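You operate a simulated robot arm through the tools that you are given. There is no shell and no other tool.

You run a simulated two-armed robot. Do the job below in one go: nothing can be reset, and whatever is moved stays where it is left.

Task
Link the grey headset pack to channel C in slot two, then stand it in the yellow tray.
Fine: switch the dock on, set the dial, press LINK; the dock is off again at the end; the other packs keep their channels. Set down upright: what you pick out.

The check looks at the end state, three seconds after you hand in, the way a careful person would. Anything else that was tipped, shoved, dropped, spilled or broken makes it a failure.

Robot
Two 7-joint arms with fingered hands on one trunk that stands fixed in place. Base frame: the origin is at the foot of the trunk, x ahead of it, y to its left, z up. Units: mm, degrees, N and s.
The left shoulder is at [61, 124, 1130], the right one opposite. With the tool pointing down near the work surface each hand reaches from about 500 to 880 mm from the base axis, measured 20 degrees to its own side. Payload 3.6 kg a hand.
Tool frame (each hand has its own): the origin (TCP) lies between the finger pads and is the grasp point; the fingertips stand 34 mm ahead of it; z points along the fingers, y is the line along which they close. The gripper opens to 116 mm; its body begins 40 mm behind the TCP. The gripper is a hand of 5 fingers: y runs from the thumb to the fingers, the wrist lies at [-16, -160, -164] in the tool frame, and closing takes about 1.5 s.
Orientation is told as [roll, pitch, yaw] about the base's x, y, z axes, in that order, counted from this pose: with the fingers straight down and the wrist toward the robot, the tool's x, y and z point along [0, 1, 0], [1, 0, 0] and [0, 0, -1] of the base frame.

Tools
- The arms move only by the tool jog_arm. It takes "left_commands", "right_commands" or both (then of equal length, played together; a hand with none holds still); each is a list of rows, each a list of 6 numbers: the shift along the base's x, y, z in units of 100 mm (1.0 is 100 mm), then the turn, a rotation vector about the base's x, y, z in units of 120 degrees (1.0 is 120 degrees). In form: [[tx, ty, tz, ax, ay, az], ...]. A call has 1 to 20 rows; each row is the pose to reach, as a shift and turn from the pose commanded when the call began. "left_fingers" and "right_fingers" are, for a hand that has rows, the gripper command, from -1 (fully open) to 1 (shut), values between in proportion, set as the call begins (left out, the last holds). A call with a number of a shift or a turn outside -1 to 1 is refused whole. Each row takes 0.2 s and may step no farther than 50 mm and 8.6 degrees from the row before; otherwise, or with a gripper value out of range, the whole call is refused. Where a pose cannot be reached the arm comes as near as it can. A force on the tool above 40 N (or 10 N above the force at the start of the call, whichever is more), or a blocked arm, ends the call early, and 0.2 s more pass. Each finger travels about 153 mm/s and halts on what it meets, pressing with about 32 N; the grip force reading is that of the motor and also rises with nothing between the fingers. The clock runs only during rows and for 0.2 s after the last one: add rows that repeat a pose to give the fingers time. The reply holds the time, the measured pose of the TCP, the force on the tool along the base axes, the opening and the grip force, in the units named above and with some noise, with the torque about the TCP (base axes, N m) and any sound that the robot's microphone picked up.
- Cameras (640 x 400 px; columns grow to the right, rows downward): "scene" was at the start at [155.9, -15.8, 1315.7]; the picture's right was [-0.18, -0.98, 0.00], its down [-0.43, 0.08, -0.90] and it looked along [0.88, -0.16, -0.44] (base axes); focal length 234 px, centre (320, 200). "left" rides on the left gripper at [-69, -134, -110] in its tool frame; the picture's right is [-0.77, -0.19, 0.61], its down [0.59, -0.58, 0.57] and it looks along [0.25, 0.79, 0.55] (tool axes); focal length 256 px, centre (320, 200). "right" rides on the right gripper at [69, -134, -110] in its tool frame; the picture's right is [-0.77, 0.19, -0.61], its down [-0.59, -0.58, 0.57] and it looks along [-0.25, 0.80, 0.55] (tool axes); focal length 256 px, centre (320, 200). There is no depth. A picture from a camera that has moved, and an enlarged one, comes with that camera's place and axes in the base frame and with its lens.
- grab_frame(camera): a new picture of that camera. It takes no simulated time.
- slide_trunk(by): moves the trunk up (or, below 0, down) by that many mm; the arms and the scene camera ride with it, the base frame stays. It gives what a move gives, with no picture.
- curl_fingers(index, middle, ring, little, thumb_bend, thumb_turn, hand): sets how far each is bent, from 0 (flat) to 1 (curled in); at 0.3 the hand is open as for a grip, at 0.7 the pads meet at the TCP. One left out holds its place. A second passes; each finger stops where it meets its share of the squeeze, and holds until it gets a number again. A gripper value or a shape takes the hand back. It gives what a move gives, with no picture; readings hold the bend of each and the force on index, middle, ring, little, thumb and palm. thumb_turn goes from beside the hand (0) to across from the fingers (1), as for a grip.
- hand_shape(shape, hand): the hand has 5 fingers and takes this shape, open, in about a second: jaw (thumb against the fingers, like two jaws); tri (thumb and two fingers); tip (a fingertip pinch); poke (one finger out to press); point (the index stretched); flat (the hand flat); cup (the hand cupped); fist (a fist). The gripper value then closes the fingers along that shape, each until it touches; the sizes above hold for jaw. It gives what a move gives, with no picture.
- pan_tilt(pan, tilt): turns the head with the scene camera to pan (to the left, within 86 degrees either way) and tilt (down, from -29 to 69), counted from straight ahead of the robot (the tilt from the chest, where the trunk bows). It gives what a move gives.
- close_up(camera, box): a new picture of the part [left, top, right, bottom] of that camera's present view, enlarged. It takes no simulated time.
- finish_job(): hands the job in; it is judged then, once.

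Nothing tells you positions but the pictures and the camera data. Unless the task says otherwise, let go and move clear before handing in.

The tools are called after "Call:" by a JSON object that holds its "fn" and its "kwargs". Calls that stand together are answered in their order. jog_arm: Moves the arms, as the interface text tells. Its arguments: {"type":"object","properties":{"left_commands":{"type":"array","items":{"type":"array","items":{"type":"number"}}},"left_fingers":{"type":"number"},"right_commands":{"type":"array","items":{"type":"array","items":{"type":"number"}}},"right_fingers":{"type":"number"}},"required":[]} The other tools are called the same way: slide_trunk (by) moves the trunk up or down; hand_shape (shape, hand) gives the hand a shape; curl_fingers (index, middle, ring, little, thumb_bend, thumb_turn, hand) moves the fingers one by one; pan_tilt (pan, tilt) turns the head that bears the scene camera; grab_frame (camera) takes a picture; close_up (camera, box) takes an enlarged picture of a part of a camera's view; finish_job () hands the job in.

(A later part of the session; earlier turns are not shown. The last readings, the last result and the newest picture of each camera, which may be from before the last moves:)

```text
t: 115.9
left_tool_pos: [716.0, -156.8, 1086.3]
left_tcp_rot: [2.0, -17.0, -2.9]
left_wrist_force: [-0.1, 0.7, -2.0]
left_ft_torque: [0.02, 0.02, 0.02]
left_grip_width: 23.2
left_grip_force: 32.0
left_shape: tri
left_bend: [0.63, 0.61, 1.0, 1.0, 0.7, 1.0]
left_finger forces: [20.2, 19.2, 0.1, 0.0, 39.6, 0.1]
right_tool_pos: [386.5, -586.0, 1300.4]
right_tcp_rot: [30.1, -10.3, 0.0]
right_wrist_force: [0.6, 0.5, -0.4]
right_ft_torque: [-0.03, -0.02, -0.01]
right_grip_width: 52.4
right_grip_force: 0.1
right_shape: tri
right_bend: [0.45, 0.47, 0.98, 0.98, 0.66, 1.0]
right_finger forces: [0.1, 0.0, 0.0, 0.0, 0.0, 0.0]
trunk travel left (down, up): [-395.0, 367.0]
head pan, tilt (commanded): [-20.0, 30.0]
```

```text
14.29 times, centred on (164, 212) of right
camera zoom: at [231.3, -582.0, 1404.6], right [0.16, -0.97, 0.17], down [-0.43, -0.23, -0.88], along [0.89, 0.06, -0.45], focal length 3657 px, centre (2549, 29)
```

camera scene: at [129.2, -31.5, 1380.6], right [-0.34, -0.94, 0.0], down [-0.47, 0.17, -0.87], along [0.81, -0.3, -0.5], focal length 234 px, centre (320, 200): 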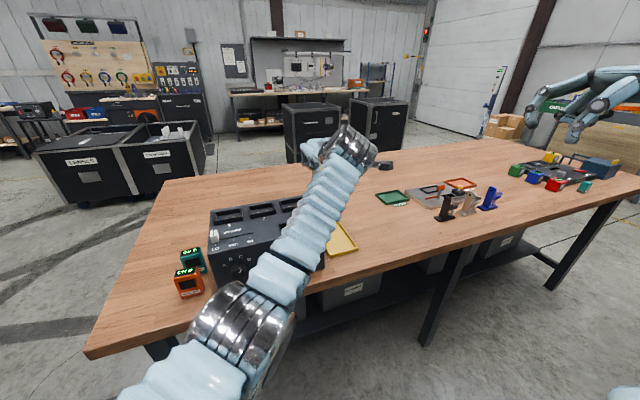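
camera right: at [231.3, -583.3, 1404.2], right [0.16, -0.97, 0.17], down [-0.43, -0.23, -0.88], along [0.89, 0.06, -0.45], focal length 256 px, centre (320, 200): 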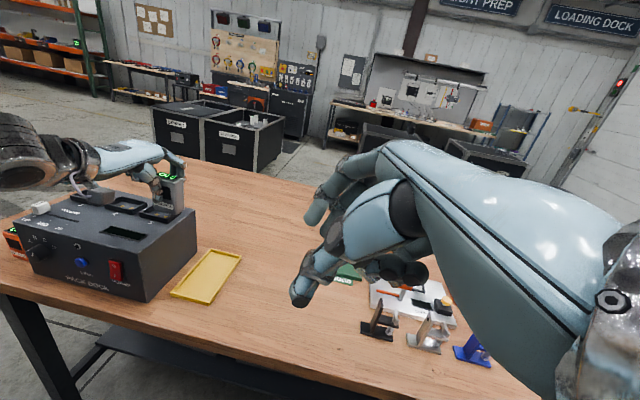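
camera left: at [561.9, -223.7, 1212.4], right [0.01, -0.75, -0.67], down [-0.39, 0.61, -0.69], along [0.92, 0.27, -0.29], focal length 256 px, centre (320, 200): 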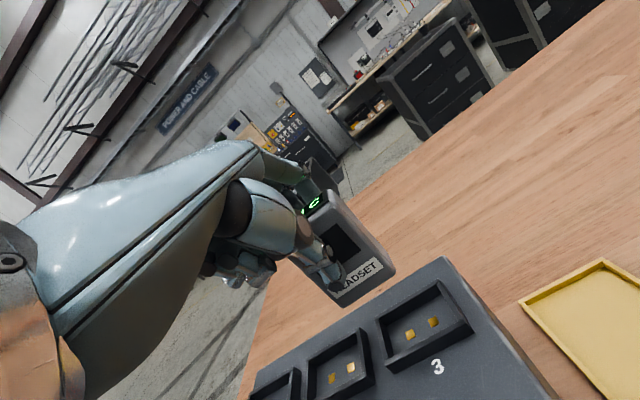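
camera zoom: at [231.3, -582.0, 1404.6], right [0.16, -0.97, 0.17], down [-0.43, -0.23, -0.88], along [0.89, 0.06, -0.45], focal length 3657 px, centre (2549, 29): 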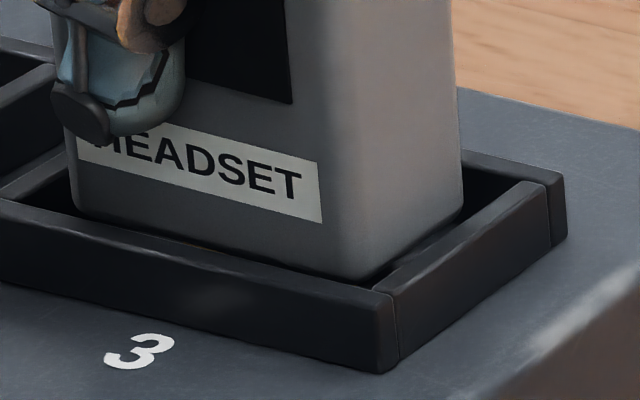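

Call:
{"fn": "jog_arm", "kwargs": {"left_commands": [[0, 0, -0.02, 0, 0, 0], [0, 0, -0.04, 0, 0, 0]]}}

Call:
{"fn": "jog_arm", "kwargs": {"left_commands": [[0, 0, -0.015, 0, 0, 0], [0, 0, -0.03, 0, 0, 0]]}}

Call:
{"fn": "close_up", "kwargs": {"camera": "right", "box": [142, 198, 186, 226]}}

```text
t: 116.5
left_tool_pos: [715.3, -156.6, 1081.9]
left_tcp_rot: [2.0, -17.0, -3.0]
left_wrist_force: [0.7, 0.2, -1.1]
left_ft_torque: [-0.01, 0.03, 0.0]
left_grip_width: 23.2
left_grip_force: 32.0
left_shape: tri
left_bend: [0.63, 0.61, 1.0, 1.0, 0.7, 1.0]
left_finger forces: [20.3, 19.4, 0.0, 0.0, 39.6, 0.0]
right_tool_pos: [387.3, -586.1, 1300.9]
right_tcp_rot: [30.1, -10.4, 0.0]
right_wrist_force: [-0.4, 0.3, 1.1]
right_ft_torque: [0.01, -0.05, 0.0]
right_grip_width: 52.3
right_grip_force: 0.0
right_shape: tri
right_bend: [0.45, 0.47, 0.98, 0.98, 0.66, 1.0]
right_finger forces: [0.0, 0.0, 0.0, 0.0, 0.1, 0.1]
trunk travel left (down, up): [-395.0, 367.0]
head pan, tilt (commanded): [-20.0, 30.0]
```

```text
t: 117.1
left_tool_pos: [715.9, -156.9, 1080.5]
left_tcp_rot: [2.1, -17.0, -3.0]
left_wrist_force: [-0.3, -0.7, -1.7]
left_ft_torque: [0.0, 0.02, 0.01]
left_grip_width: 23.2
left_grip_force: 32.1
left_shape: tri
left_bend: [0.63, 0.61, 1.0, 1.0, 0.7, 1.0]
left_finger forces: [20.3, 19.5, 0.1, 0.0, 39.6, 0.1]
right_tool_pos: [387.4, -585.9, 1300.2]
right_tcp_rot: [30.1, -10.4, 0.0]
right_wrist_force: [0.3, 0.6, 0.5]
right_ft_torque: [0.04, 0.01, 0.01]
right_grip_width: 52.2
right_grip_force: 0.0
right_shape: tri
right_bend: [0.45, 0.47, 0.98, 0.98, 0.66, 1.0]
right_finger forces: [0.0, 0.0, 0.1, 0.0, 0.0, 0.0]
trunk travel left (down, up): [-395.0, 367.0]
head pan, tilt (commanded): [-20.0, 30.0]
```

```text
14.29 times, centred on (164, 212) of right
camera zoom: at [231.3, -582.0, 1404.6], right [0.16, -0.97, 0.17], down [-0.43, -0.23, -0.88], along [0.89, 0.06, -0.45], focal length 3657 px, centre (2549, 29)
```

zoom: 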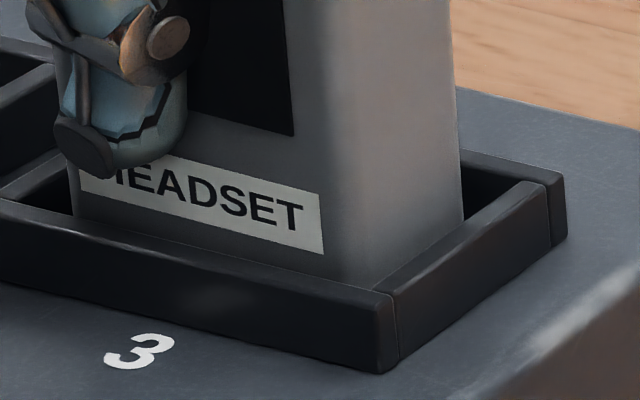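

Call:
{"fn": "jog_arm", "kwargs": {"left_commands": [[0, 0, -0.015, 0, 0, 0], [0, 0, -0.025, 0, 0, 0]]}}

Call:
{"fn": "jog_arm", "kwargs": {"left_commands": [[0, 0, -0.015, 0, 0, 0], [0, 0, -0.025, 0, 0, 0]]}}

Call:
{"fn": "close_up", "kwargs": {"camera": "right", "box": [142, 190, 186, 225]}}

```text
t: 117.7
left_tool_pos: [716.4, -156.0, 1078.3]
left_tcp_rot: [2.0, -17.1, -2.9]
left_wrist_force: [-0.3, -0.4, -0.5]
left_ft_torque: [-0.01, 0.03, 0.01]
left_grip_width: 23.2
left_grip_force: 32.0
left_shape: tri
left_bend: [0.63, 0.61, 1.0, 1.0, 0.7, 1.0]
left_finger forces: [20.3, 19.4, 0.0, 0.0, 39.5, 0.0]
right_tool_pos: [387.3, -586.2, 1301.6]
right_tcp_rot: [30.1, -10.4, 0.0]
right_wrist_force: [-0.4, 0.6, -0.9]
right_ft_torque: [-0.01, 0.0, -0.01]
right_grip_width: 52.3
right_grip_force: 0.1
right_shape: tri
right_bend: [0.45, 0.47, 0.98, 0.98, 0.66, 1.0]
right_finger forces: [0.0, 0.0, 0.0, 0.1, 0.0, 0.0]
trunk travel left (down, up): [-395.0, 367.0]
head pan, tilt (commanded): [-20.0, 30.0]
```

```text
t: 118.3
left_tool_pos: [716.7, -156.5, 1077.2]
left_tcp_rot: [1.9, -17.4, -2.9]
left_wrist_force: [-0.9, 1.1, 3.8]
left_ft_torque: [-0.06, -0.06, 0.05]
left_grip_width: 23.3
left_grip_force: 31.7
left_shape: tri
left_bend: [0.63, 0.61, 1.0, 1.0, 0.7, 1.0]
left_finger forces: [20.5, 19.6, 0.1, 0.1, 39.6, 0.0]
right_tool_pos: [386.4, -584.5, 1302.1]
right_tcp_rot: [30.0, -10.4, 0.2]
right_wrist_force: [0.2, -0.7, -0.4]
right_ft_torque: [0.01, -0.02, 0.01]
right_grip_width: 52.3
right_grip_force: 0.0
right_shape: tri
right_bend: [0.45, 0.47, 0.98, 0.98, 0.66, 1.0]
right_finger forces: [0.1, 0.1, 0.0, 0.0, 0.0, 0.1]
trunk travel left (down, up): [-395.0, 367.0]
head pan, tilt (commanded): [-20.0, 30.0]
```

```text
11.43 times, centred on (164, 208) of right
camera zoom: at [230.8, -581.3, 1405.1], right [0.16, -0.97, 0.18], down [-0.43, -0.23, -0.88], along [0.89, 0.06, -0.45], focal length 2926 px, centre (2103, 114)
```

zoom: 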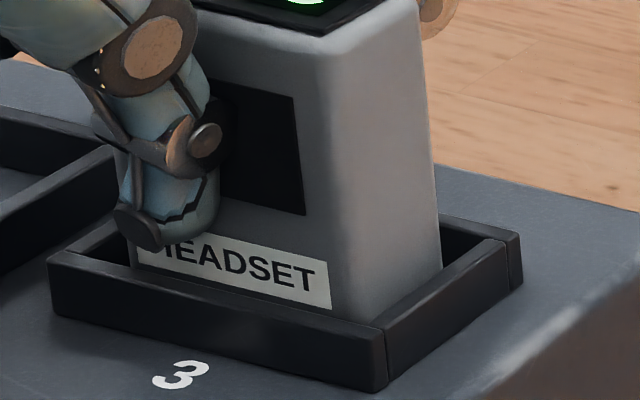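

The pack is on slot three's floor (light upward force). I'll release it and lift the left hand straight up.

Call:
{"fn": "jog_arm", "kwargs": {"left_commands": [[0, 0, 0.01, 0, 0, 0], [0, 0, 0.01, 0, 0, 0], [0, 0, 0.01, 0, 0, 0], [0, 0, 0.01, 0, 0, 0], [0, 0, 0.01, 0, 0, 0]], "left_fingers": -0.1}}

Call:
{"fn": "close_up", "kwargs": {"camera": "right", "box": [130, 160, 190, 225]}}

Call:
{"fn": "close_up", "kwargs": {"camera": "left", "box": [230, 160, 440, 340]}}

```text
t: 119.5
left_tool_pos: [714.6, -157.8, 1074.8]
left_tcp_rot: [2.0, -17.2, -3.0]
left_wrist_force: [0.0, -1.2, 0.6]
left_ft_torque: [-0.01, 0.05, -0.01]
left_grip_width: 63.4
left_grip_force: 0.0
left_shape: tri
left_bend: [0.42, 0.43, 0.98, 0.98, 0.62, 1.0]
left_finger forces: [0.1, 0.1, 0.0, 0.1, 0.1, 0.0]
right_tool_pos: [386.5, -586.1, 1300.9]
right_tcp_rot: [30.1, -10.4, 0.1]
right_wrist_force: [-0.3, -0.6, -0.9]
right_ft_torque: [0.01, -0.01, -0.03]
right_grip_width: 52.2
right_grip_force: 0.1
right_shape: tri
right_bend: [0.45, 0.47, 0.98, 0.98, 0.66, 1.0]
right_finger forces: [0.1, 0.0, 0.1, 0.0, 0.0, 0.0]
trunk travel left (down, up): [-395.0, 367.0]
head pan, tilt (commanded): [-20.0, 30.0]
```

```text
6.15 times, centred on (160, 192) of right
camera zoom: at [230.9, -581.9, 1404.7], right [0.16, -0.97, 0.18], down [-0.43, -0.23, -0.88], along [0.89, 0.06, -0.45], focal length 1575 px, centre (1305, 246)
```

zoom: 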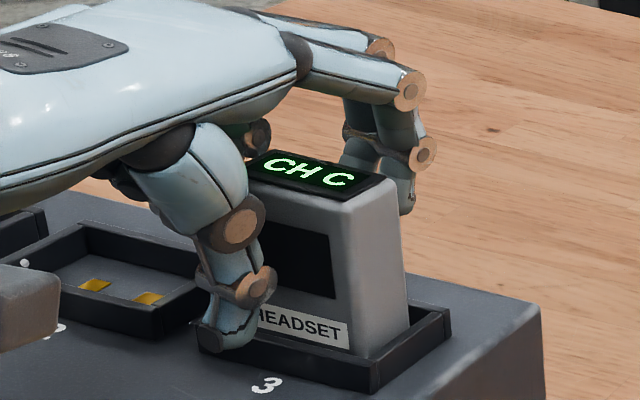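

```text
2.22 times, centred on (335, 250) of left
camera zoom: at [552.4, -222.0, 1140.7], right [-0.03, -0.75, -0.66], down [-0.36, 0.63, -0.69], along [0.93, 0.22, -0.29], focal length 569 px, centre (287, 89)
```

zoom: 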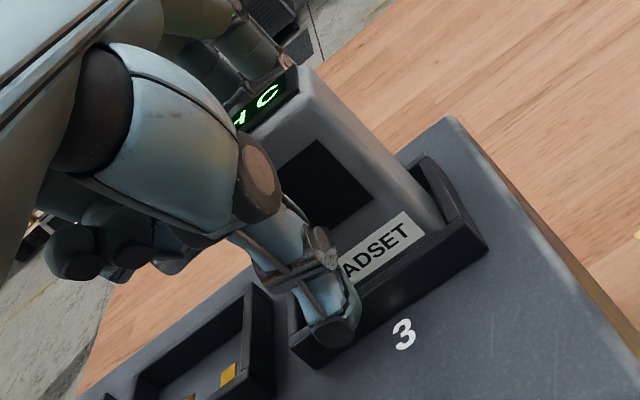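

Call:
{"fn": "jog_arm", "kwargs": {"left_commands": [[0, 0, 0.05, 0, 0, 0], [0, 0, 0.12, 0, 0, 0], [0, 0, 0.25, 0, 0, 0], [0, 0, 0.4, 0, 0, 0], [0, 0, 0.6, 0, 0, 0], [0, 0, 0.8, 0, 0, 0], [0, 0, 1.0, 0, 0, 0]]}}

Call:
{"fn": "jog_arm", "kwargs": {"left_commands": [[-0.1, 0.25, 0, 0, 0, 0], [-0.2, 0.5, 0, 0, 0, 0], [-0.35, 0.75, 0, 0, 0, 0], [-0.5, 1.0, 0, 0, 0, 0]]}}

Call:
{"fn": "jog_arm", "kwargs": {"left_commands": [[-0.1, 0.25, 0, 0, 0, 0], [-0.2, 0.5, 0, 0, 0, 0], [-0.35, 0.75, 0, 0, 0, 0], [-0.5, 1.0, 0, 0, 0, 0]]}}

Call:
{"fn": "jog_arm", "kwargs": {"left_commands": [[-0.1, 0.25, 0, 0, 0, 0], [-0.2, 0.5, 0, 0, 0, 0], [-0.35, 0.75, 0, 0, 0, 0], [-0.5, 1.0, 0, 0, 0, 0]]}}

Call:
{"fn": "pan_tilt", "kwargs": {"pan": -15, "tilt": 38}}

Call:
{"fn": "grab_frame", "kwargs": {"camera": "scene"}}

Call:
{"fn": "close_up", "kwargs": {"camera": "scene", "box": [230, 110, 400, 260]}}

```text
t: 121.1
left_tool_pos: [716.9, -158.0, 1176.9]
left_tcp_rot: [1.9, -17.1, -3.0]
left_wrist_force: [-1.1, 0.6, -1.0]
left_ft_torque: [0.01, 0.01, 0.0]
left_grip_width: 63.5
left_grip_force: 0.1
left_shape: tri
left_bend: [0.42, 0.43, 0.98, 0.98, 0.62, 1.0]
left_finger forces: [0.0, 0.0, 0.0, 0.0, 0.0, 0.0]
right_tool_pos: [385.8, -586.2, 1301.1]
right_tcp_rot: [30.1, -10.5, 0.0]
right_wrist_force: [-0.1, -0.2, 0.6]
right_ft_torque: [0.01, -0.01, 0.0]
right_grip_width: 52.3
right_grip_force: 0.3
right_shape: tri
right_bend: [0.45, 0.47, 0.98, 0.98, 0.66, 1.0]
right_finger forces: [0.1, 0.1, 0.1, 0.1, 0.0, 0.1]
trunk travel left (down, up): [-395.0, 367.0]
head pan, tilt (commanded): [-20.0, 30.0]
```

```text
t: 122.1
left_tool_pos: [665.3, -57.8, 1177.5]
left_tcp_rot: [2.0, -17.1, -3.0]
left_wrist_force: [-0.6, -0.4, 0.5]
left_ft_torque: [0.03, 0.01, 0.0]
left_grip_width: 63.5
left_grip_force: 0.0
left_shape: tri
left_bend: [0.42, 0.43, 0.98, 0.98, 0.62, 1.0]
left_finger forces: [0.0, 0.1, 0.1, 0.1, 0.0, 0.0]
right_tool_pos: [387.2, -584.6, 1301.2]
right_tcp_rot: [30.0, -10.4, 0.0]
right_wrist_force: [-0.1, -0.4, -0.6]
right_ft_torque: [-0.02, -0.01, 0.02]
right_grip_width: 52.3
right_grip_force: 0.2
right_shape: tri
right_bend: [0.45, 0.47, 0.98, 0.98, 0.66, 1.0]
right_finger forces: [0.0, 0.0, 0.0, 0.1, 0.0, 0.1]
trunk travel left (down, up): [-395.0, 367.0]
head pan, tilt (commanded): [-20.0, 30.0]
```

```text
t: 123.1
left_tool_pos: [613.9, 44.0, 1176.9]
left_tcp_rot: [2.0, -17.1, -2.9]
left_wrist_force: [-0.4, 0.1, 0.4]
left_ft_torque: [-0.01, 0.0, 0.01]
left_grip_width: 63.3
left_grip_force: 0.1
left_shape: tri
left_bend: [0.42, 0.43, 0.98, 0.98, 0.62, 1.0]
left_finger forces: [0.0, 0.1, 0.0, 0.0, 0.0, 0.0]
right_tool_pos: [386.4, -584.7, 1301.3]
right_tcp_rot: [29.9, -10.5, 0.2]
right_wrist_force: [-0.2, 0.1, 0.4]
right_ft_torque: [-0.03, -0.03, 0.02]
right_grip_width: 52.3
right_grip_force: 0.1
right_shape: tri
right_bend: [0.45, 0.47, 0.98, 0.98, 0.66, 1.0]
right_finger forces: [0.1, 0.0, 0.0, 0.0, 0.1, 0.0]
trunk travel left (down, up): [-395.0, 367.0]
head pan, tilt (commanded): [-20.0, 30.0]
```

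```text
t: 124.1
left_tool_pos: [565.0, 145.4, 1174.8]
left_tcp_rot: [2.0, -17.1, -3.0]
left_wrist_force: [-0.1, 1.4, 0.3]
left_ft_torque: [-0.01, -0.02, 0.01]
left_grip_width: 63.7
left_grip_force: 0.0
left_shape: tri
left_bend: [0.42, 0.43, 0.98, 0.98, 0.62, 1.0]
left_finger forces: [0.0, 0.1, 0.0, 0.0, 0.0, 0.1]
right_tool_pos: [386.8, -584.2, 1302.3]
right_tcp_rot: [30.0, -10.5, 0.0]
right_wrist_force: [0.3, -0.4, -0.1]
right_ft_torque: [0.02, -0.01, 0.03]
right_grip_width: 52.5
right_grip_force: 0.1
right_shape: tri
right_bend: [0.45, 0.47, 0.98, 0.98, 0.66, 1.0]
right_finger forces: [0.0, 0.0, 0.0, 0.0, 0.0, 0.0]
trunk travel left (down, up): [-395.0, 367.0]
head pan, tilt (commanded): [-20.0, 30.0]
```

```text
t: 124.8
left_tool_pos: [565.8, 143.8, 1175.8]
left_tcp_rot: [1.9, -17.0, -3.0]
left_wrist_force: [0.9, -0.5, 0.2]
left_ft_torque: [0.02, 0.04, 0.01]
left_grip_width: 63.6
left_grip_force: 0.0
left_shape: tri
left_bend: [0.42, 0.43, 0.98, 0.98, 0.62, 1.0]
left_finger forces: [0.1, 0.1, 0.0, 0.1, 0.1, 0.0]
right_tool_pos: [386.3, -585.4, 1300.8]
right_tcp_rot: [30.0, -10.5, 0.0]
right_wrist_force: [-0.9, 0.2, -0.2]
right_ft_torque: [-0.02, 0.0, 0.02]
right_grip_width: 52.3
right_grip_force: 0.1
right_shape: tri
right_bend: [0.45, 0.47, 0.98, 0.98, 0.66, 1.0]
right_finger forces: [0.0, 0.0, 0.0, 0.0, 0.0, 0.1]
trunk travel left (down, up): [-395.0, 367.0]
head pan, tilt (commanded): [-15.0, 38.0]
```

```text
taken
camera scene: at [127.2, -22.5, 1368.3], right [-0.26, -0.97, 0.0], down [-0.59, 0.16, -0.79], along [0.76, -0.2, -0.62], focal length 234 px, centre (320, 200)
```

scene: 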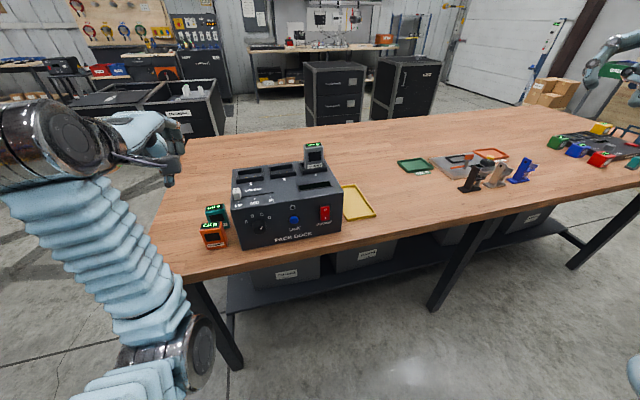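

```text
2.67 times, centred on (315, 185) of scene
camera zoom: at [127.2, -22.5, 1368.3], right [-0.26, -0.97, 0.0], down [-0.59, 0.16, -0.79], along [0.76, -0.2, -0.62], focal length 624 px, centre (333, 240)
```

zoom: 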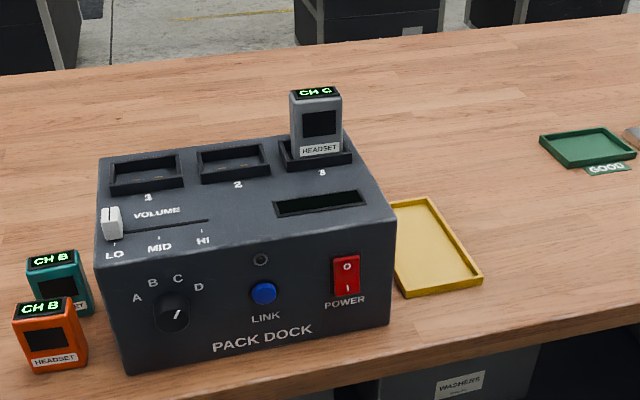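

The grey pack stands in slot three showing CH C; teal and orange are unchanged, the dock is off and the volume is LO. Now I'll bring the right hand around from the right, keeping well above everything.

Call:
{"fn": "jog_arm", "kwargs": {"right_commands": [[0.25, 0.25, 0, 0, 0, 0], [0.5, 0.5, 0, 0, 0, 0], [0.75, 0.75, 0, 0, 0, 0], [0.94, 1.0, 0, 0, 0, 0]], "right_fingers": 0.0}}

Call:
{"fn": "jog_arm", "kwargs": {"right_commands": [[0.15, 0.25, -0.08, 0, 0, 0], [0.3, 0.5, -0.15, 0, 0, 0], [0.45, 0.75, -0.22, 0, 0, 0], [0.6, 1.0, -0.3, 0, 0, 0]]}}

Call:
{"fn": "jog_arm", "kwargs": {"right_commands": [[0.2, 0.25, -0.1, 0, 0, 0], [0.4, 0.5, -0.2, 0, 0, 0], [0.6, 0.75, -0.3, 0, 0, 0], [0.75, 1.0, -0.4, 0, 0, 0]]}}

Call:
{"fn": "jog_arm", "kwargs": {"right_commands": [[0.2, 0.15, -0.1, 0, 0, 0], [0.4, 0.3, -0.2, 0, 0, 0], [0.6, 0.45, -0.3, 0, 0, 0], [0.8, 0.6, -0.4, 0, 0, 0]]}}

Call:
{"fn": "grab_frame", "kwargs": {"camera": "scene"}}

Call:
{"fn": "grab_frame", "kwargs": {"camera": "right"}}

```text
t: 125.8
left_tool_pos: [565.9, 145.2, 1175.7]
left_tcp_rot: [2.0, -17.1, -2.9]
left_wrist_force: [0.7, 1.2, 0.9]
left_ft_torque: [-0.01, 0.0, -0.01]
left_grip_width: 63.2
left_grip_force: 0.1
left_shape: tri
left_bend: [0.42, 0.43, 0.98, 0.98, 0.62, 1.0]
left_finger forces: [0.0, 0.1, 0.0, 0.1, 0.0, 0.0]
right_tool_pos: [482.5, -483.6, 1301.7]
right_tcp_rot: [30.0, -10.3, 0.0]
right_wrist_force: [0.8, -0.2, 0.6]
right_ft_torque: [0.0, -0.02, 0.02]
right_grip_width: 57.5
right_grip_force: 0.1
right_shape: tri
right_bend: [0.44, 0.45, 0.98, 0.98, 0.64, 1.0]
right_finger forces: [0.0, 0.0, 0.1, 0.1, 0.1, 0.1]
trunk travel left (down, up): [-395.0, 367.0]
head pan, tilt (commanded): [-15.0, 38.0]
```

```text
t: 126.8
left_tool_pos: [565.3, 145.3, 1176.0]
left_tcp_rot: [1.9, -17.2, -2.9]
left_wrist_force: [-0.4, 0.6, -0.2]
left_ft_torque: [-0.03, 0.0, -0.03]
left_grip_width: 63.5
left_grip_force: 0.1
left_shape: tri
left_bend: [0.42, 0.43, 0.98, 0.98, 0.62, 1.0]
left_finger forces: [0.0, 0.0, 0.1, 0.1, 0.0, 0.0]
right_tool_pos: [542.8, -384.5, 1271.3]
right_tcp_rot: [30.0, -10.4, 0.1]
right_wrist_force: [-0.6, 0.3, 0.0]
right_ft_torque: [0.0, 0.01, 0.02]
right_grip_width: 57.4
right_grip_force: 0.1
right_shape: tri
right_bend: [0.44, 0.45, 0.98, 0.98, 0.64, 1.0]
right_finger forces: [0.0, 0.0, 0.0, 0.1, 0.1, 0.0]
trunk travel left (down, up): [-395.0, 367.0]
head pan, tilt (commanded): [-15.0, 38.0]
```

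```text
t: 127.8
left_tool_pos: [565.5, 145.0, 1174.5]
left_tcp_rot: [2.0, -17.0, -2.9]
left_wrist_force: [0.6, -0.4, 0.3]
left_ft_torque: [-0.01, -0.01, -0.02]
left_grip_width: 63.5
left_grip_force: 0.0
left_shape: tri
left_bend: [0.42, 0.43, 0.98, 0.98, 0.62, 1.0]
left_finger forces: [0.0, 0.0, 0.0, 0.0, 0.0, 0.0]
right_tool_pos: [616.5, -284.3, 1231.3]
right_tcp_rot: [29.9, -10.4, 0.1]
right_wrist_force: [0.0, -0.4, 0.0]
right_ft_torque: [0.04, 0.01, 0.0]
right_grip_width: 57.9
right_grip_force: 0.0
right_shape: tri
right_bend: [0.44, 0.45, 0.98, 0.98, 0.64, 1.0]
right_finger forces: [0.0, 0.0, 0.1, 0.0, 0.0, 0.0]
trunk travel left (down, up): [-395.0, 367.0]
head pan, tilt (commanded): [-15.0, 38.0]
```

```text
t: 128.8
left_tool_pos: [565.7, 145.1, 1174.0]
left_tcp_rot: [2.0, -17.2, -2.9]
left_wrist_force: [-0.3, 0.9, 0.7]
left_ft_torque: [-0.02, 0.03, 0.01]
left_grip_width: 63.5
left_grip_force: 0.1
left_shape: tri
left_bend: [0.42, 0.43, 0.98, 0.98, 0.62, 1.0]
left_finger forces: [0.1, 0.1, 0.0, 0.0, 0.0, 0.1]
right_tool_pos: [696.8, -223.6, 1191.7]
right_tcp_rot: [30.0, -10.4, 0.1]
right_wrist_force: [-0.6, 0.1, 0.3]
right_ft_torque: [0.0, 0.01, 0.01]
right_grip_width: 57.7
right_grip_force: 0.1
right_shape: tri
right_bend: [0.44, 0.45, 0.98, 0.98, 0.64, 1.0]
right_finger forces: [0.0, 0.0, 0.0, 0.0, 0.1, 0.1]
trunk travel left (down, up): [-395.0, 367.0]
head pan, tilt (commanded): [-15.0, 38.0]
```

```text
taken
camera scene: at [127.6, -21.2, 1368.2], right [-0.26, -0.97, 0.0], down [-0.6, 0.16, -0.79], along [0.76, -0.2, -0.62], focal length 234 px, centre (320, 200)
```

scene: 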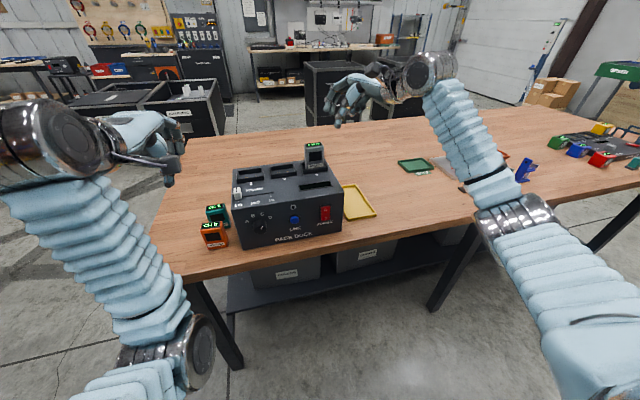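

```text
taken
camera right: at [540.8, -220.0, 1293.9], right [0.16, -0.97, 0.18], down [-0.43, -0.23, -0.88], along [0.89, 0.06, -0.45], focal length 256 px, centre (320, 200)
```

right: 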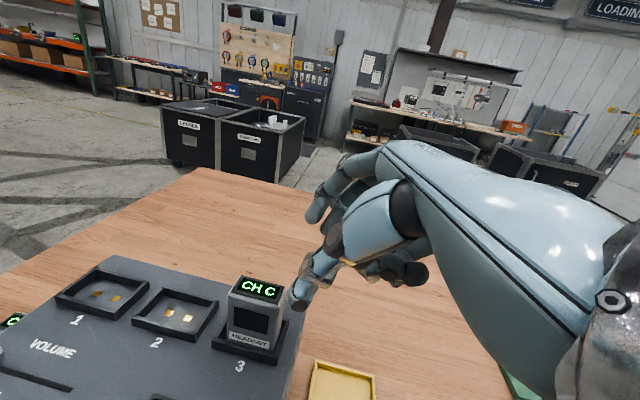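

The right arm now has a good elbow-down posture and is moving freely. I'll measure the pack from the right camera before going above it.

Call:
{"fn": "close_up", "kwargs": {"camera": "right", "box": [190, 250, 330, 390]}}

Call:
{"fn": "close_up", "kwargs": {"camera": "scene", "box": [280, 125, 350, 205]}}

```text
2.86 times, centred on (260, 320) of right
camera zoom: at [540.8, -220.0, 1293.9], right [0.16, -0.97, 0.18], down [-0.43, -0.23, -0.88], along [0.89, 0.06, -0.45], focal length 731 px, centre (491, -143)
```

zoom: 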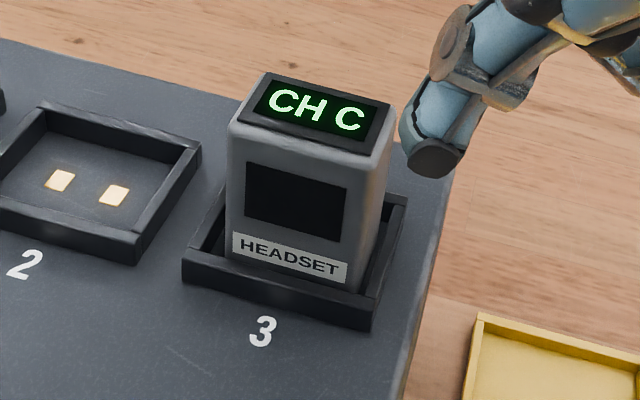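

```text
5.00 times, centred on (315, 165) of scene
camera zoom: at [127.6, -21.2, 1368.2], right [-0.26, -0.97, 0.0], down [-0.6, 0.16, -0.79], along [0.76, -0.2, -0.62], focal length 1170 px, centre (345, 375)
```

zoom: 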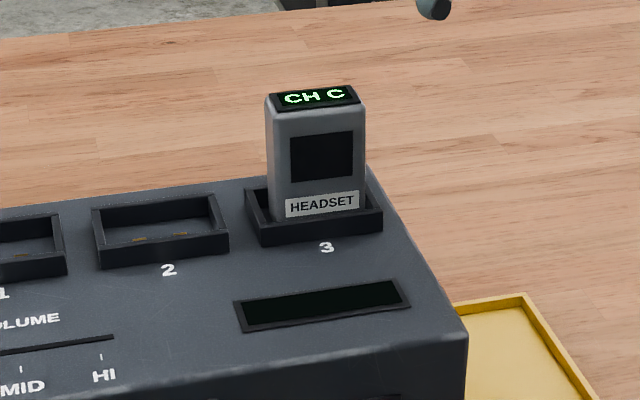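

The pack's top centre is (723.5, −166) with no yaw. I'll move to (719, −176) above it and then descend.

Call:
{"fn": "jog_arm", "kwargs": {"right_commands": [[0.1, 0.15, -0.05, 0, 0, 0], [0.2, 0.3, -0.15, 0, 0, 0], [0.22, 0.476, -0.28, 0, 0, 0], [0.22, 0.476, -0.42, 0, 0, 0]]}}

Call:
{"fn": "close_up", "kwargs": {"camera": "right", "box": [200, 160, 400, 360]}}

Call:
{"fn": "close_up", "kwargs": {"camera": "scene", "box": [280, 85, 360, 185]}}

```text
t: 129.8
left_tool_pos: [565.8, 142.8, 1174.9]
left_tcp_rot: [2.0, -17.0, -3.0]
left_wrist_force: [0.0, 0.4, 0.7]
left_ft_torque: [0.02, -0.01, 0.0]
left_grip_width: 63.6
left_grip_force: 0.0
left_shape: tri
left_bend: [0.42, 0.43, 0.98, 0.98, 0.62, 1.0]
left_finger forces: [0.0, 0.0, 0.1, 0.1, 0.1, 0.0]
right_tool_pos: [717.7, -178.3, 1148.8]
right_tcp_rot: [30.0, -10.4, 0.0]
right_wrist_force: [-0.1, -0.3, 0.2]
right_ft_torque: [0.0, 0.0, -0.03]
right_grip_width: 57.7
right_grip_force: 0.0
right_shape: tri
right_bend: [0.44, 0.45, 0.98, 0.98, 0.64, 1.0]
right_finger forces: [0.1, 0.1, 0.0, 0.0, 0.0, 0.0]
trunk travel left (down, up): [-395.0, 367.0]
head pan, tilt (commanded): [-15.0, 38.0]
```

```text
2.00 times, centred on (300, 260) of right
camera zoom: at [561.7, -174.0, 1252.7], right [0.16, -0.97, 0.18], down [-0.43, -0.23, -0.88], along [0.89, 0.06, -0.45], focal length 512 px, centre (360, 80)
```

zoom: 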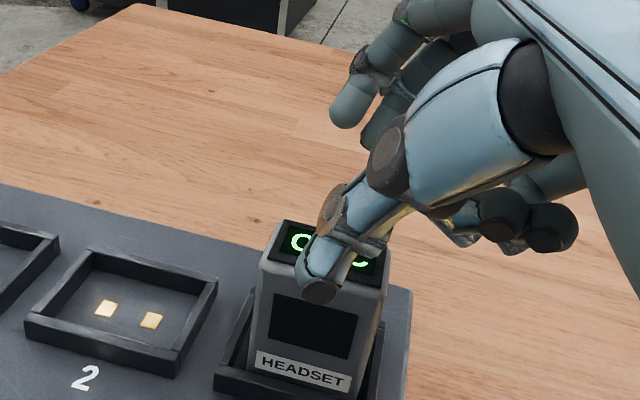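

```text
4.00 times, centred on (320, 135) of scene
camera zoom: at [127.2, -22.1, 1368.3], right [-0.26, -0.97, 0.0], down [-0.6, 0.16, -0.79], along [0.76, -0.2, -0.62], focal length 936 px, centre (320, 460)
```

zoom: 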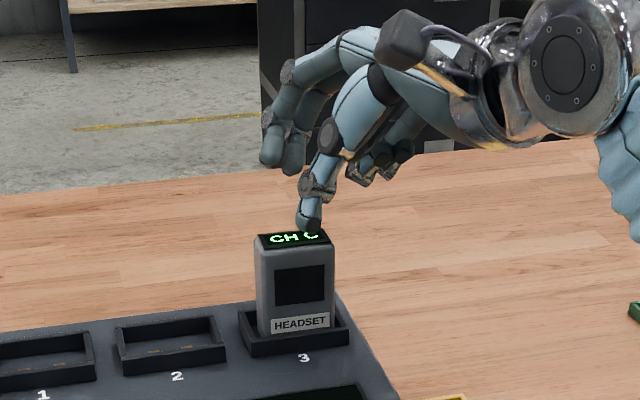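

Call:
{"fn": "jog_arm", "kwargs": {"right_commands": [[0.01, 0.01, -0.12, 0, 0, 0], [0.01, 0.02, -0.24, 0, 0, 0], [0.01, 0.02, -0.36, 0, 0, 0]]}}

Call:
{"fn": "close_up", "kwargs": {"camera": "right", "box": [200, 160, 400, 360]}}

Call:
{"fn": "close_up", "kwargs": {"camera": "scene", "box": [280, 100, 360, 190]}}

```text
t: 130.6
left_tool_pos: [564.9, 144.7, 1174.7]
left_tcp_rot: [2.0, -17.0, -3.0]
left_wrist_force: [1.0, 0.1, -0.3]
left_ft_torque: [0.02, 0.03, -0.01]
left_grip_width: 63.3
left_grip_force: 0.1
left_shape: tri
left_bend: [0.42, 0.43, 0.98, 0.98, 0.62, 1.0]
left_finger forces: [0.1, 0.0, 0.0, 0.0, 0.0, 0.0]
right_tool_pos: [719.3, -176.5, 1112.4]
right_tcp_rot: [29.9, -10.5, -0.1]
right_wrist_force: [-0.8, 0.2, 0.6]
right_ft_torque: [-0.01, 0.05, -0.03]
right_grip_width: 57.8
right_grip_force: 0.1
right_shape: tri
right_bend: [0.44, 0.45, 0.98, 0.98, 0.64, 1.0]
right_finger forces: [0.1, 0.0, 0.1, 0.1, 0.0, 0.0]
trunk travel left (down, up): [-395.0, 367.0]
head pan, tilt (commanded): [-15.0, 38.0]
```

```text
2.00 times, centred on (300, 260) of right
camera zoom: at [563.3, -172.1, 1216.7], right [0.16, -0.97, 0.18], down [-0.43, -0.23, -0.88], along [0.89, 0.06, -0.45], focal length 512 px, centre (360, 80)
```

zoom: 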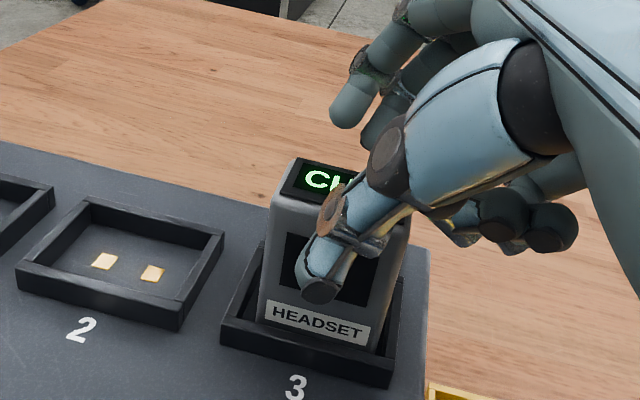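

```text
4.44 times, centred on (320, 145) of scene
camera zoom: at [127.3, -21.8, 1368.3], right [-0.26, -0.97, 0.0], down [-0.6, 0.16, -0.79], along [0.76, -0.2, -0.62], focal length 1040 px, centre (320, 444)
```

zoom: 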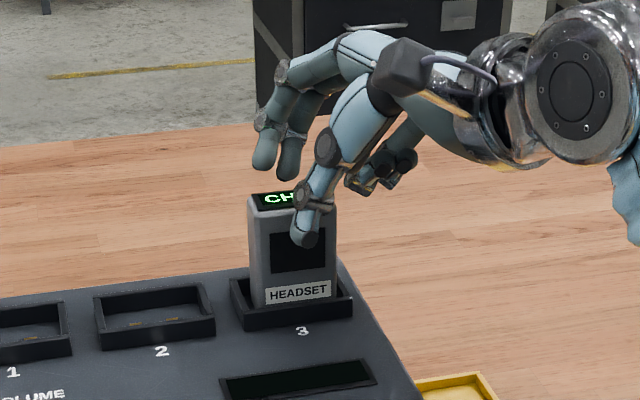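

Call:
{"fn": "jog_arm", "kwargs": {"right_commands": [[0, 0, -0.1, 0, 0, 0], [0, 0, -0.2, 0, 0, 0], [0, 0, -0.28, 0, 0, 0], [0, 0, -0.34, 0, 0, 0]]}}

Call:
{"fn": "close_up", "kwargs": {"camera": "right", "box": [200, 160, 400, 360]}}

Call:
{"fn": "close_up", "kwargs": {"camera": "scene", "box": [280, 110, 360, 200]}}

```text
t: 131.6
left_tool_pos: [564.7, 144.5, 1174.9]
left_tcp_rot: [2.1, -17.1, -3.1]
left_wrist_force: [-0.6, 0.6, 0.1]
left_ft_torque: [-0.02, 0.0, 0.02]
left_grip_width: 63.5
left_grip_force: 0.1
left_shape: tri
left_bend: [0.42, 0.43, 0.98, 0.98, 0.62, 1.0]
left_finger forces: [0.1, 0.0, 0.0, 0.0, 0.0, 0.1]
right_tool_pos: [718.5, -175.3, 1078.0]
right_tcp_rot: [30.0, -10.3, 0.0]
right_wrist_force: [-0.7, 0.2, 0.2]
right_ft_torque: [0.01, 0.03, 0.03]
right_grip_width: 58.3
right_grip_force: 0.1
right_shape: tri
right_bend: [0.44, 0.45, 0.98, 0.98, 0.64, 1.0]
right_finger forces: [0.0, 0.0, 0.1, 0.1, 0.0, 0.0]
trunk travel left (down, up): [-395.0, 367.0]
head pan, tilt (commanded): [-15.0, 38.0]
```

```text
2.00 times, centred on (300, 260) of right
camera zoom: at [562.4, -171.7, 1182.4], right [0.16, -0.97, 0.18], down [-0.43, -0.23, -0.88], along [0.89, 0.06, -0.45], focal length 512 px, centre (360, 80)
```

zoom: 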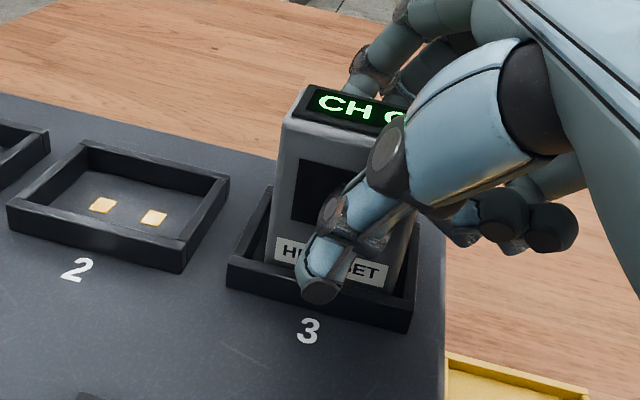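

```text
4.44 times, centred on (320, 155) of scene
camera zoom: at [127.2, -21.7, 1368.3], right [-0.26, -0.97, 0.0], down [-0.59, 0.16, -0.79], along [0.76, -0.2, -0.62], focal length 1040 px, centre (320, 400)
```

zoom: 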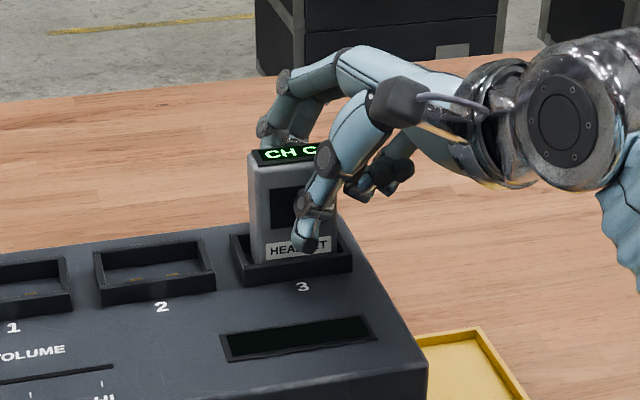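

No contact on the way down. I'll close the right-hand grip on the pack.

Call:
{"fn": "jog_arm", "kwargs": {"right_commands": [[0, 0, 0, 0, 0, 0], [0, 0, 0, 0, 0, 0], [0, 0, 0, 0, 0, 0], [0, 0, 0, 0, 0, 0], [0, 0, 0, 0, 0, 0], [0, 0, 0, 0, 0, 0]], "right_fingers": 1.0}}

Call:
{"fn": "close_up", "kwargs": {"camera": "right", "box": [200, 160, 400, 360]}}

Call:
{"fn": "close_up", "kwargs": {"camera": "scene", "box": [280, 110, 360, 200]}}

```text
t: 133.0
left_tool_pos: [565.7, 144.7, 1173.8]
left_tcp_rot: [2.0, -17.0, -3.0]
left_wrist_force: [-0.1, 0.6, 0.6]
left_ft_torque: [0.01, 0.0, 0.02]
left_grip_width: 63.5
left_grip_force: 0.0
left_shape: tri
left_bend: [0.42, 0.43, 0.98, 0.98, 0.62, 1.0]
left_finger forces: [0.1, 0.0, 0.1, 0.1, 0.0, 0.1]
right_tool_pos: [718.7, -176.6, 1078.9]
right_tcp_rot: [30.1, -10.4, -0.1]
right_wrist_force: [2.4, 0.9, 0.4]
right_ft_torque: [0.03, -0.2, -0.08]
right_grip_width: 25.5
right_grip_force: 32.3
right_shape: tri
right_bend: [0.56, 0.58, 1.0, 1.0, 0.7, 1.0]
right_finger forces: [17.8, 16.9, 0.1, 0.0, 32.3, 0.1]
trunk travel left (down, up): [-395.0, 367.0]
head pan, tilt (commanded): [-15.0, 38.0]
```

```text
2.00 times, centred on (300, 260) of right
camera zoom: at [562.9, -171.6, 1182.3], right [0.16, -0.97, 0.18], down [-0.43, -0.23, -0.88], along [0.89, 0.06, -0.45], focal length 512 px, centre (360, 80)
```

zoom: 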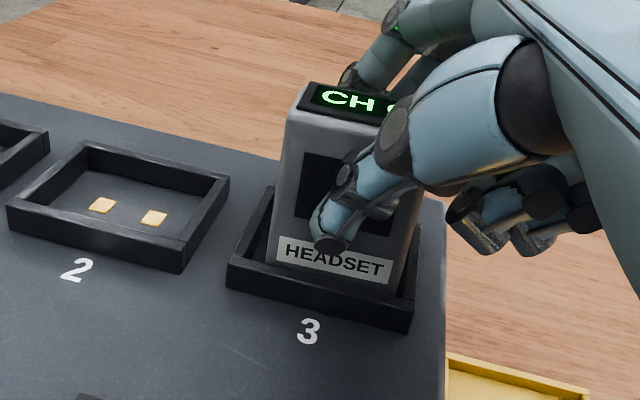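

```text
4.44 times, centred on (320, 155) of scene
camera zoom: at [127.7, -21.7, 1368.2], right [-0.26, -0.97, 0.0], down [-0.6, 0.16, -0.79], along [0.76, -0.2, -0.62], focal length 1040 px, centre (320, 400)
```

zoom: 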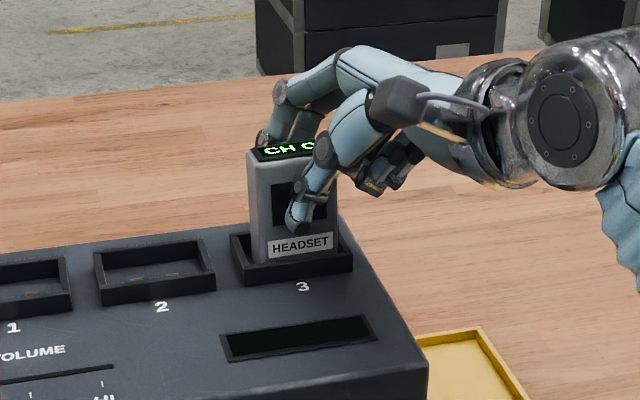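

Call:
{"fn": "jog_arm", "kwargs": {"right_commands": [[0, 0, 0.05, 0, 0, 0], [0, 0, 0.12, 0, 0, 0], [0, 0, 0.22, 0, 0, 0], [0, 0, 0.35, 0, 0, 0], [0, 0, 0.5, 0, 0, 0], [0, 0, 0.62, 0, 0, 0]]}}

Call:
{"fn": "close_up", "kwargs": {"camera": "right", "box": [220, 170, 380, 330]}}

Call:
{"fn": "close_up", "kwargs": {"camera": "scene", "box": [285, 80, 350, 160]}}

Call:
{"fn": "grab_frame", "kwargs": {"camera": "left"}}

```text
t: 134.4
left_tool_pos: [565.3, 145.0, 1175.0]
left_tcp_rot: [2.0, -17.1, -3.0]
left_wrist_force: [-1.0, 0.5, 0.2]
left_ft_torque: [0.0, -0.02, 0.02]
left_grip_width: 63.4
left_grip_force: 0.1
left_shape: tri
left_bend: [0.42, 0.43, 0.98, 0.98, 0.62, 1.0]
left_finger forces: [0.0, 0.1, 0.1, 0.0, 0.0, 0.1]
right_tool_pos: [717.8, -175.1, 1140.3]
right_tcp_rot: [30.2, -10.4, 0.0]
right_wrist_force: [-0.3, -0.5, -2.0]
right_ft_torque: [-0.02, 0.01, 0.0]
right_grip_width: 25.3
right_grip_force: 31.5
right_shape: tri
right_bend: [0.56, 0.59, 1.0, 1.0, 0.7, 1.0]
right_finger forces: [17.7, 17.0, 0.0, 0.0, 34.5, 0.0]
trunk travel left (down, up): [-395.0, 367.0]
head pan, tilt (commanded): [-15.0, 38.0]
```

```text
2.50 times, centred on (300, 250) of right
camera zoom: at [562.8, -171.3, 1244.6], right [0.16, -0.97, 0.18], down [-0.43, -0.23, -0.88], along [0.89, 0.06, -0.45], focal length 640 px, centre (370, 75)
```

zoom: 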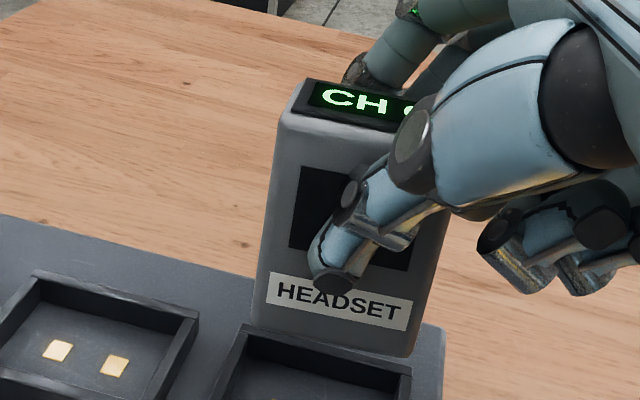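

```text
5.00 times, centred on (318, 120) of scene
camera zoom: at [127.3, -21.7, 1368.3], right [-0.26, -0.97, 0.0], down [-0.6, 0.16, -0.79], along [0.76, -0.2, -0.62], focal length 1170 px, centre (332, 600)
```

zoom: 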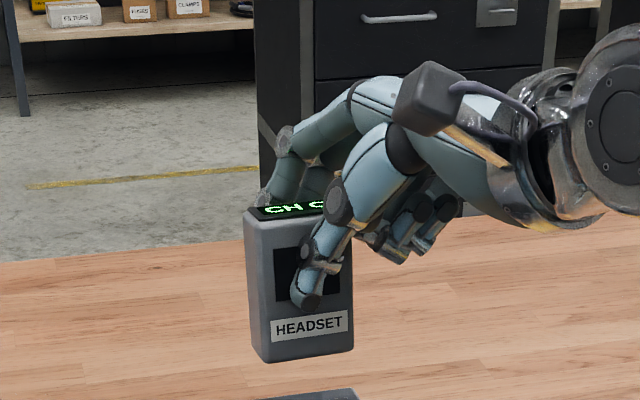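

```text
taken
camera left: at [402.7, 80.4, 1239.1], right [-0.03, -0.75, -0.66], down [-0.36, 0.63, -0.69], along [0.93, 0.22, -0.29], focal length 256 px, centre (320, 200)
```

left: 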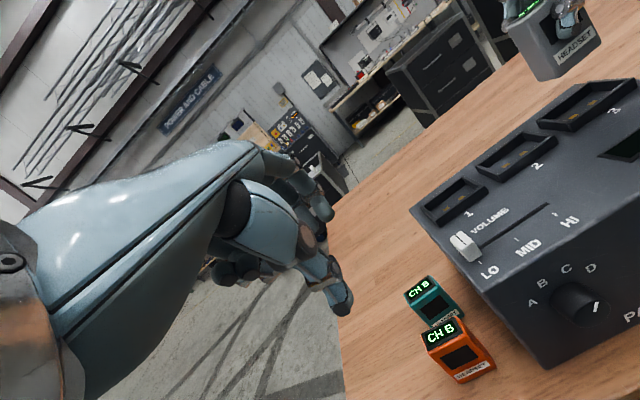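

The pack is lifted and needs about −5.5° pitch and +1.5° roll to be upright. I'll apply that while carrying it over the tray.

Call:
{"fn": "jog_arm", "kwargs": {"right_commands": [[0, -0.2, 0, 0.004, -0.015, 0], [-0.03, -0.45, 0, 0.008, -0.03, 0], [-0.06, -0.7, 0, 0.0125, -0.0458, 0], [-0.1, -0.95, 0, 0.0125, -0.0458, 0]]}}

Call:
{"fn": "jog_arm", "kwargs": {"right_commands": [[0, -0.15, 0, 0, 0, 0], [-0.02, -0.3, 0, 0, 0, 0], [-0.02, -0.34, 0, 0, 0, 0]]}}

Call:
{"fn": "slide_trunk", "kwargs": {"by": -70}}

Call:
{"fn": "grab_frame", "kwargs": {"camera": "right"}}

Call:
{"fn": "grab_frame", "kwargs": {"camera": "scene"}}

Call:
{"fn": "close_up", "kwargs": {"camera": "scene", "box": [310, 100, 410, 230]}}

Call:
{"fn": "close_up", "kwargs": {"camera": "right", "box": [220, 170, 380, 330]}}

```text
t: 135.4
left_tool_pos: [566.2, 143.7, 1176.0]
left_tcp_rot: [2.0, -17.1, -3.1]
left_wrist_force: [-0.4, -1.2, 0.4]
left_ft_torque: [0.0, -0.04, -0.01]
left_grip_width: 63.4
left_grip_force: 0.0
left_shape: tri
left_bend: [0.42, 0.43, 0.98, 0.98, 0.62, 1.0]
left_finger forces: [0.0, 0.0, 0.0, 0.0, 0.1, 0.0]
right_tool_pos: [709.0, -272.3, 1139.5]
right_tcp_rot: [31.6, -16.0, -0.3]
right_wrist_force: [-0.5, -0.4, -1.4]
right_ft_torque: [-0.01, 0.0, 0.03]
right_grip_width: 25.0
right_grip_force: 32.2
right_shape: tri
right_bend: [0.56, 0.59, 1.0, 1.0, 0.7, 1.0]
right_finger forces: [17.9, 16.8, 0.1, 0.0, 34.6, 0.0]
trunk travel left (down, up): [-395.0, 367.0]
head pan, tilt (commanded): [-15.0, 38.0]
```

```text
t: 136.2
left_tool_pos: [566.1, 144.7, 1173.8]
left_tcp_rot: [2.0, -17.2, -3.0]
left_wrist_force: [-0.1, -0.3, 0.6]
left_ft_torque: [0.01, 0.0, -0.01]
left_grip_width: 63.5
left_grip_force: 0.0
left_shape: tri
left_bend: [0.42, 0.43, 0.98, 0.98, 0.62, 1.0]
left_finger forces: [0.0, 0.0, 0.0, 0.0, 0.0, 0.0]
right_tool_pos: [707.4, -306.3, 1141.5]
right_tcp_rot: [31.5, -15.9, -0.3]
right_wrist_force: [-0.2, -0.3, -2.0]
right_ft_torque: [-0.03, 0.04, 0.01]
right_grip_width: 25.0
right_grip_force: 32.0
right_shape: tri
right_bend: [0.56, 0.59, 1.0, 1.0, 0.7, 1.0]
right_finger forces: [17.7, 16.8, 0.0, 0.1, 34.7, 0.0]
trunk travel left (down, up): [-395.0, 367.0]
head pan, tilt (commanded): [-15.0, 38.0]
```

```text
t: 137.2
left_tool_pos: [564.2, 142.9, 1108.3]
left_tcp_rot: [2.0, -17.1, -2.9]
left_wrist_force: [-0.2, -0.6, -0.8]
left_ft_torque: [-0.04, 0.02, -0.01]
left_grip_width: 63.1
left_grip_force: 0.0
left_shape: tri
left_bend: [0.42, 0.43, 0.98, 0.98, 0.62, 1.0]
left_finger forces: [0.0, 0.0, 0.0, 0.0, 0.1, 0.0]
right_tool_pos: [706.7, -304.0, 1071.7]
right_tcp_rot: [31.6, -16.0, -0.3]
right_wrist_force: [-0.1, 0.6, -1.4]
right_ft_torque: [-0.04, 0.01, -0.02]
right_grip_width: 25.0
right_grip_force: 32.0
right_shape: tri
right_bend: [0.56, 0.59, 1.0, 1.0, 0.7, 1.0]
right_finger forces: [17.7, 16.8, 0.1, 0.0, 34.6, 0.1]
trunk travel left (down, up): [-325.0, 437.0]
head pan, tilt (commanded): [-15.0, 38.0]
```

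```text
taken
camera right: at [541.1, -302.8, 1160.1], right [0.14, -0.98, 0.16], down [-0.34, -0.2, -0.92], along [0.93, 0.07, -0.36], focal length 256 px, centre (320, 200)
```

right: 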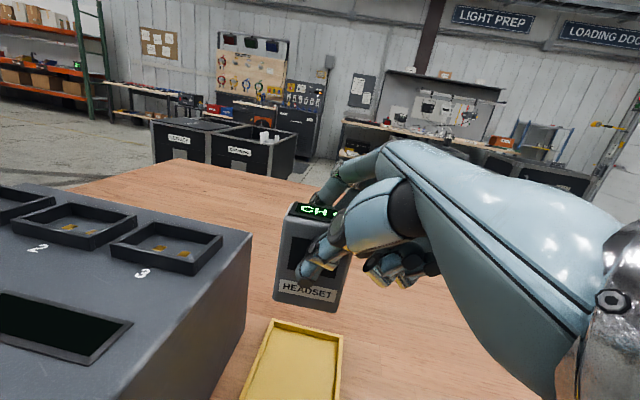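

```text
taken
camera scene: at [148.8, -21.8, 1297.4], right [-0.26, -0.97, 0.0], down [-0.59, 0.16, -0.79], along [0.76, -0.2, -0.62], focal length 234 px, centre (320, 200)
```

scene: 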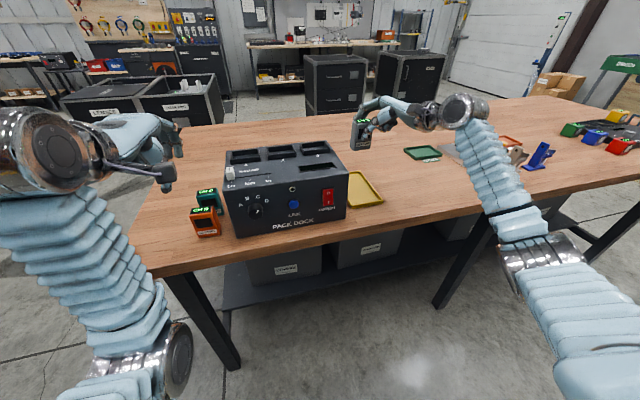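

```text
3.08 times, centred on (360, 165) of scene
camera zoom: at [148.8, -21.8, 1297.4], right [-0.26, -0.97, 0.0], down [-0.59, 0.16, -0.79], along [0.76, -0.2, -0.62], focal length 720 px, centre (197, 308)
```

zoom: 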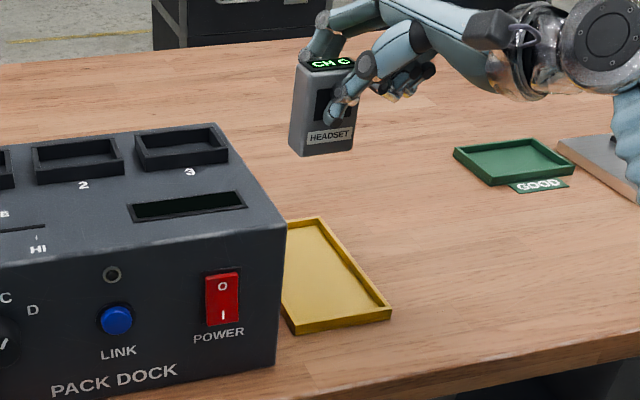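

```text
2.50 times, centred on (300, 250) of right
camera zoom: at [541.1, -302.8, 1160.1], right [0.14, -0.98, 0.16], down [-0.34, -0.2, -0.92], along [0.93, 0.07, -0.36], focal length 640 px, centre (370, 75)
```

zoom: 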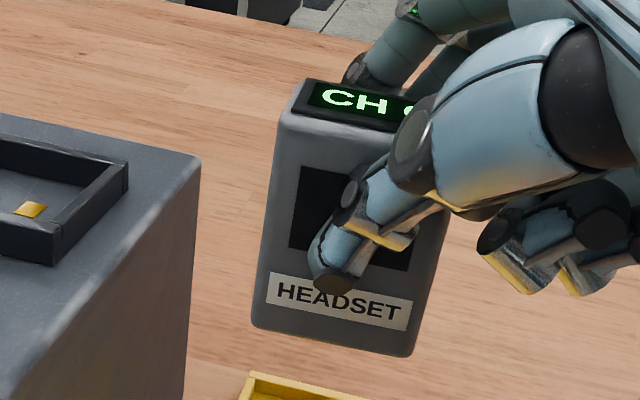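

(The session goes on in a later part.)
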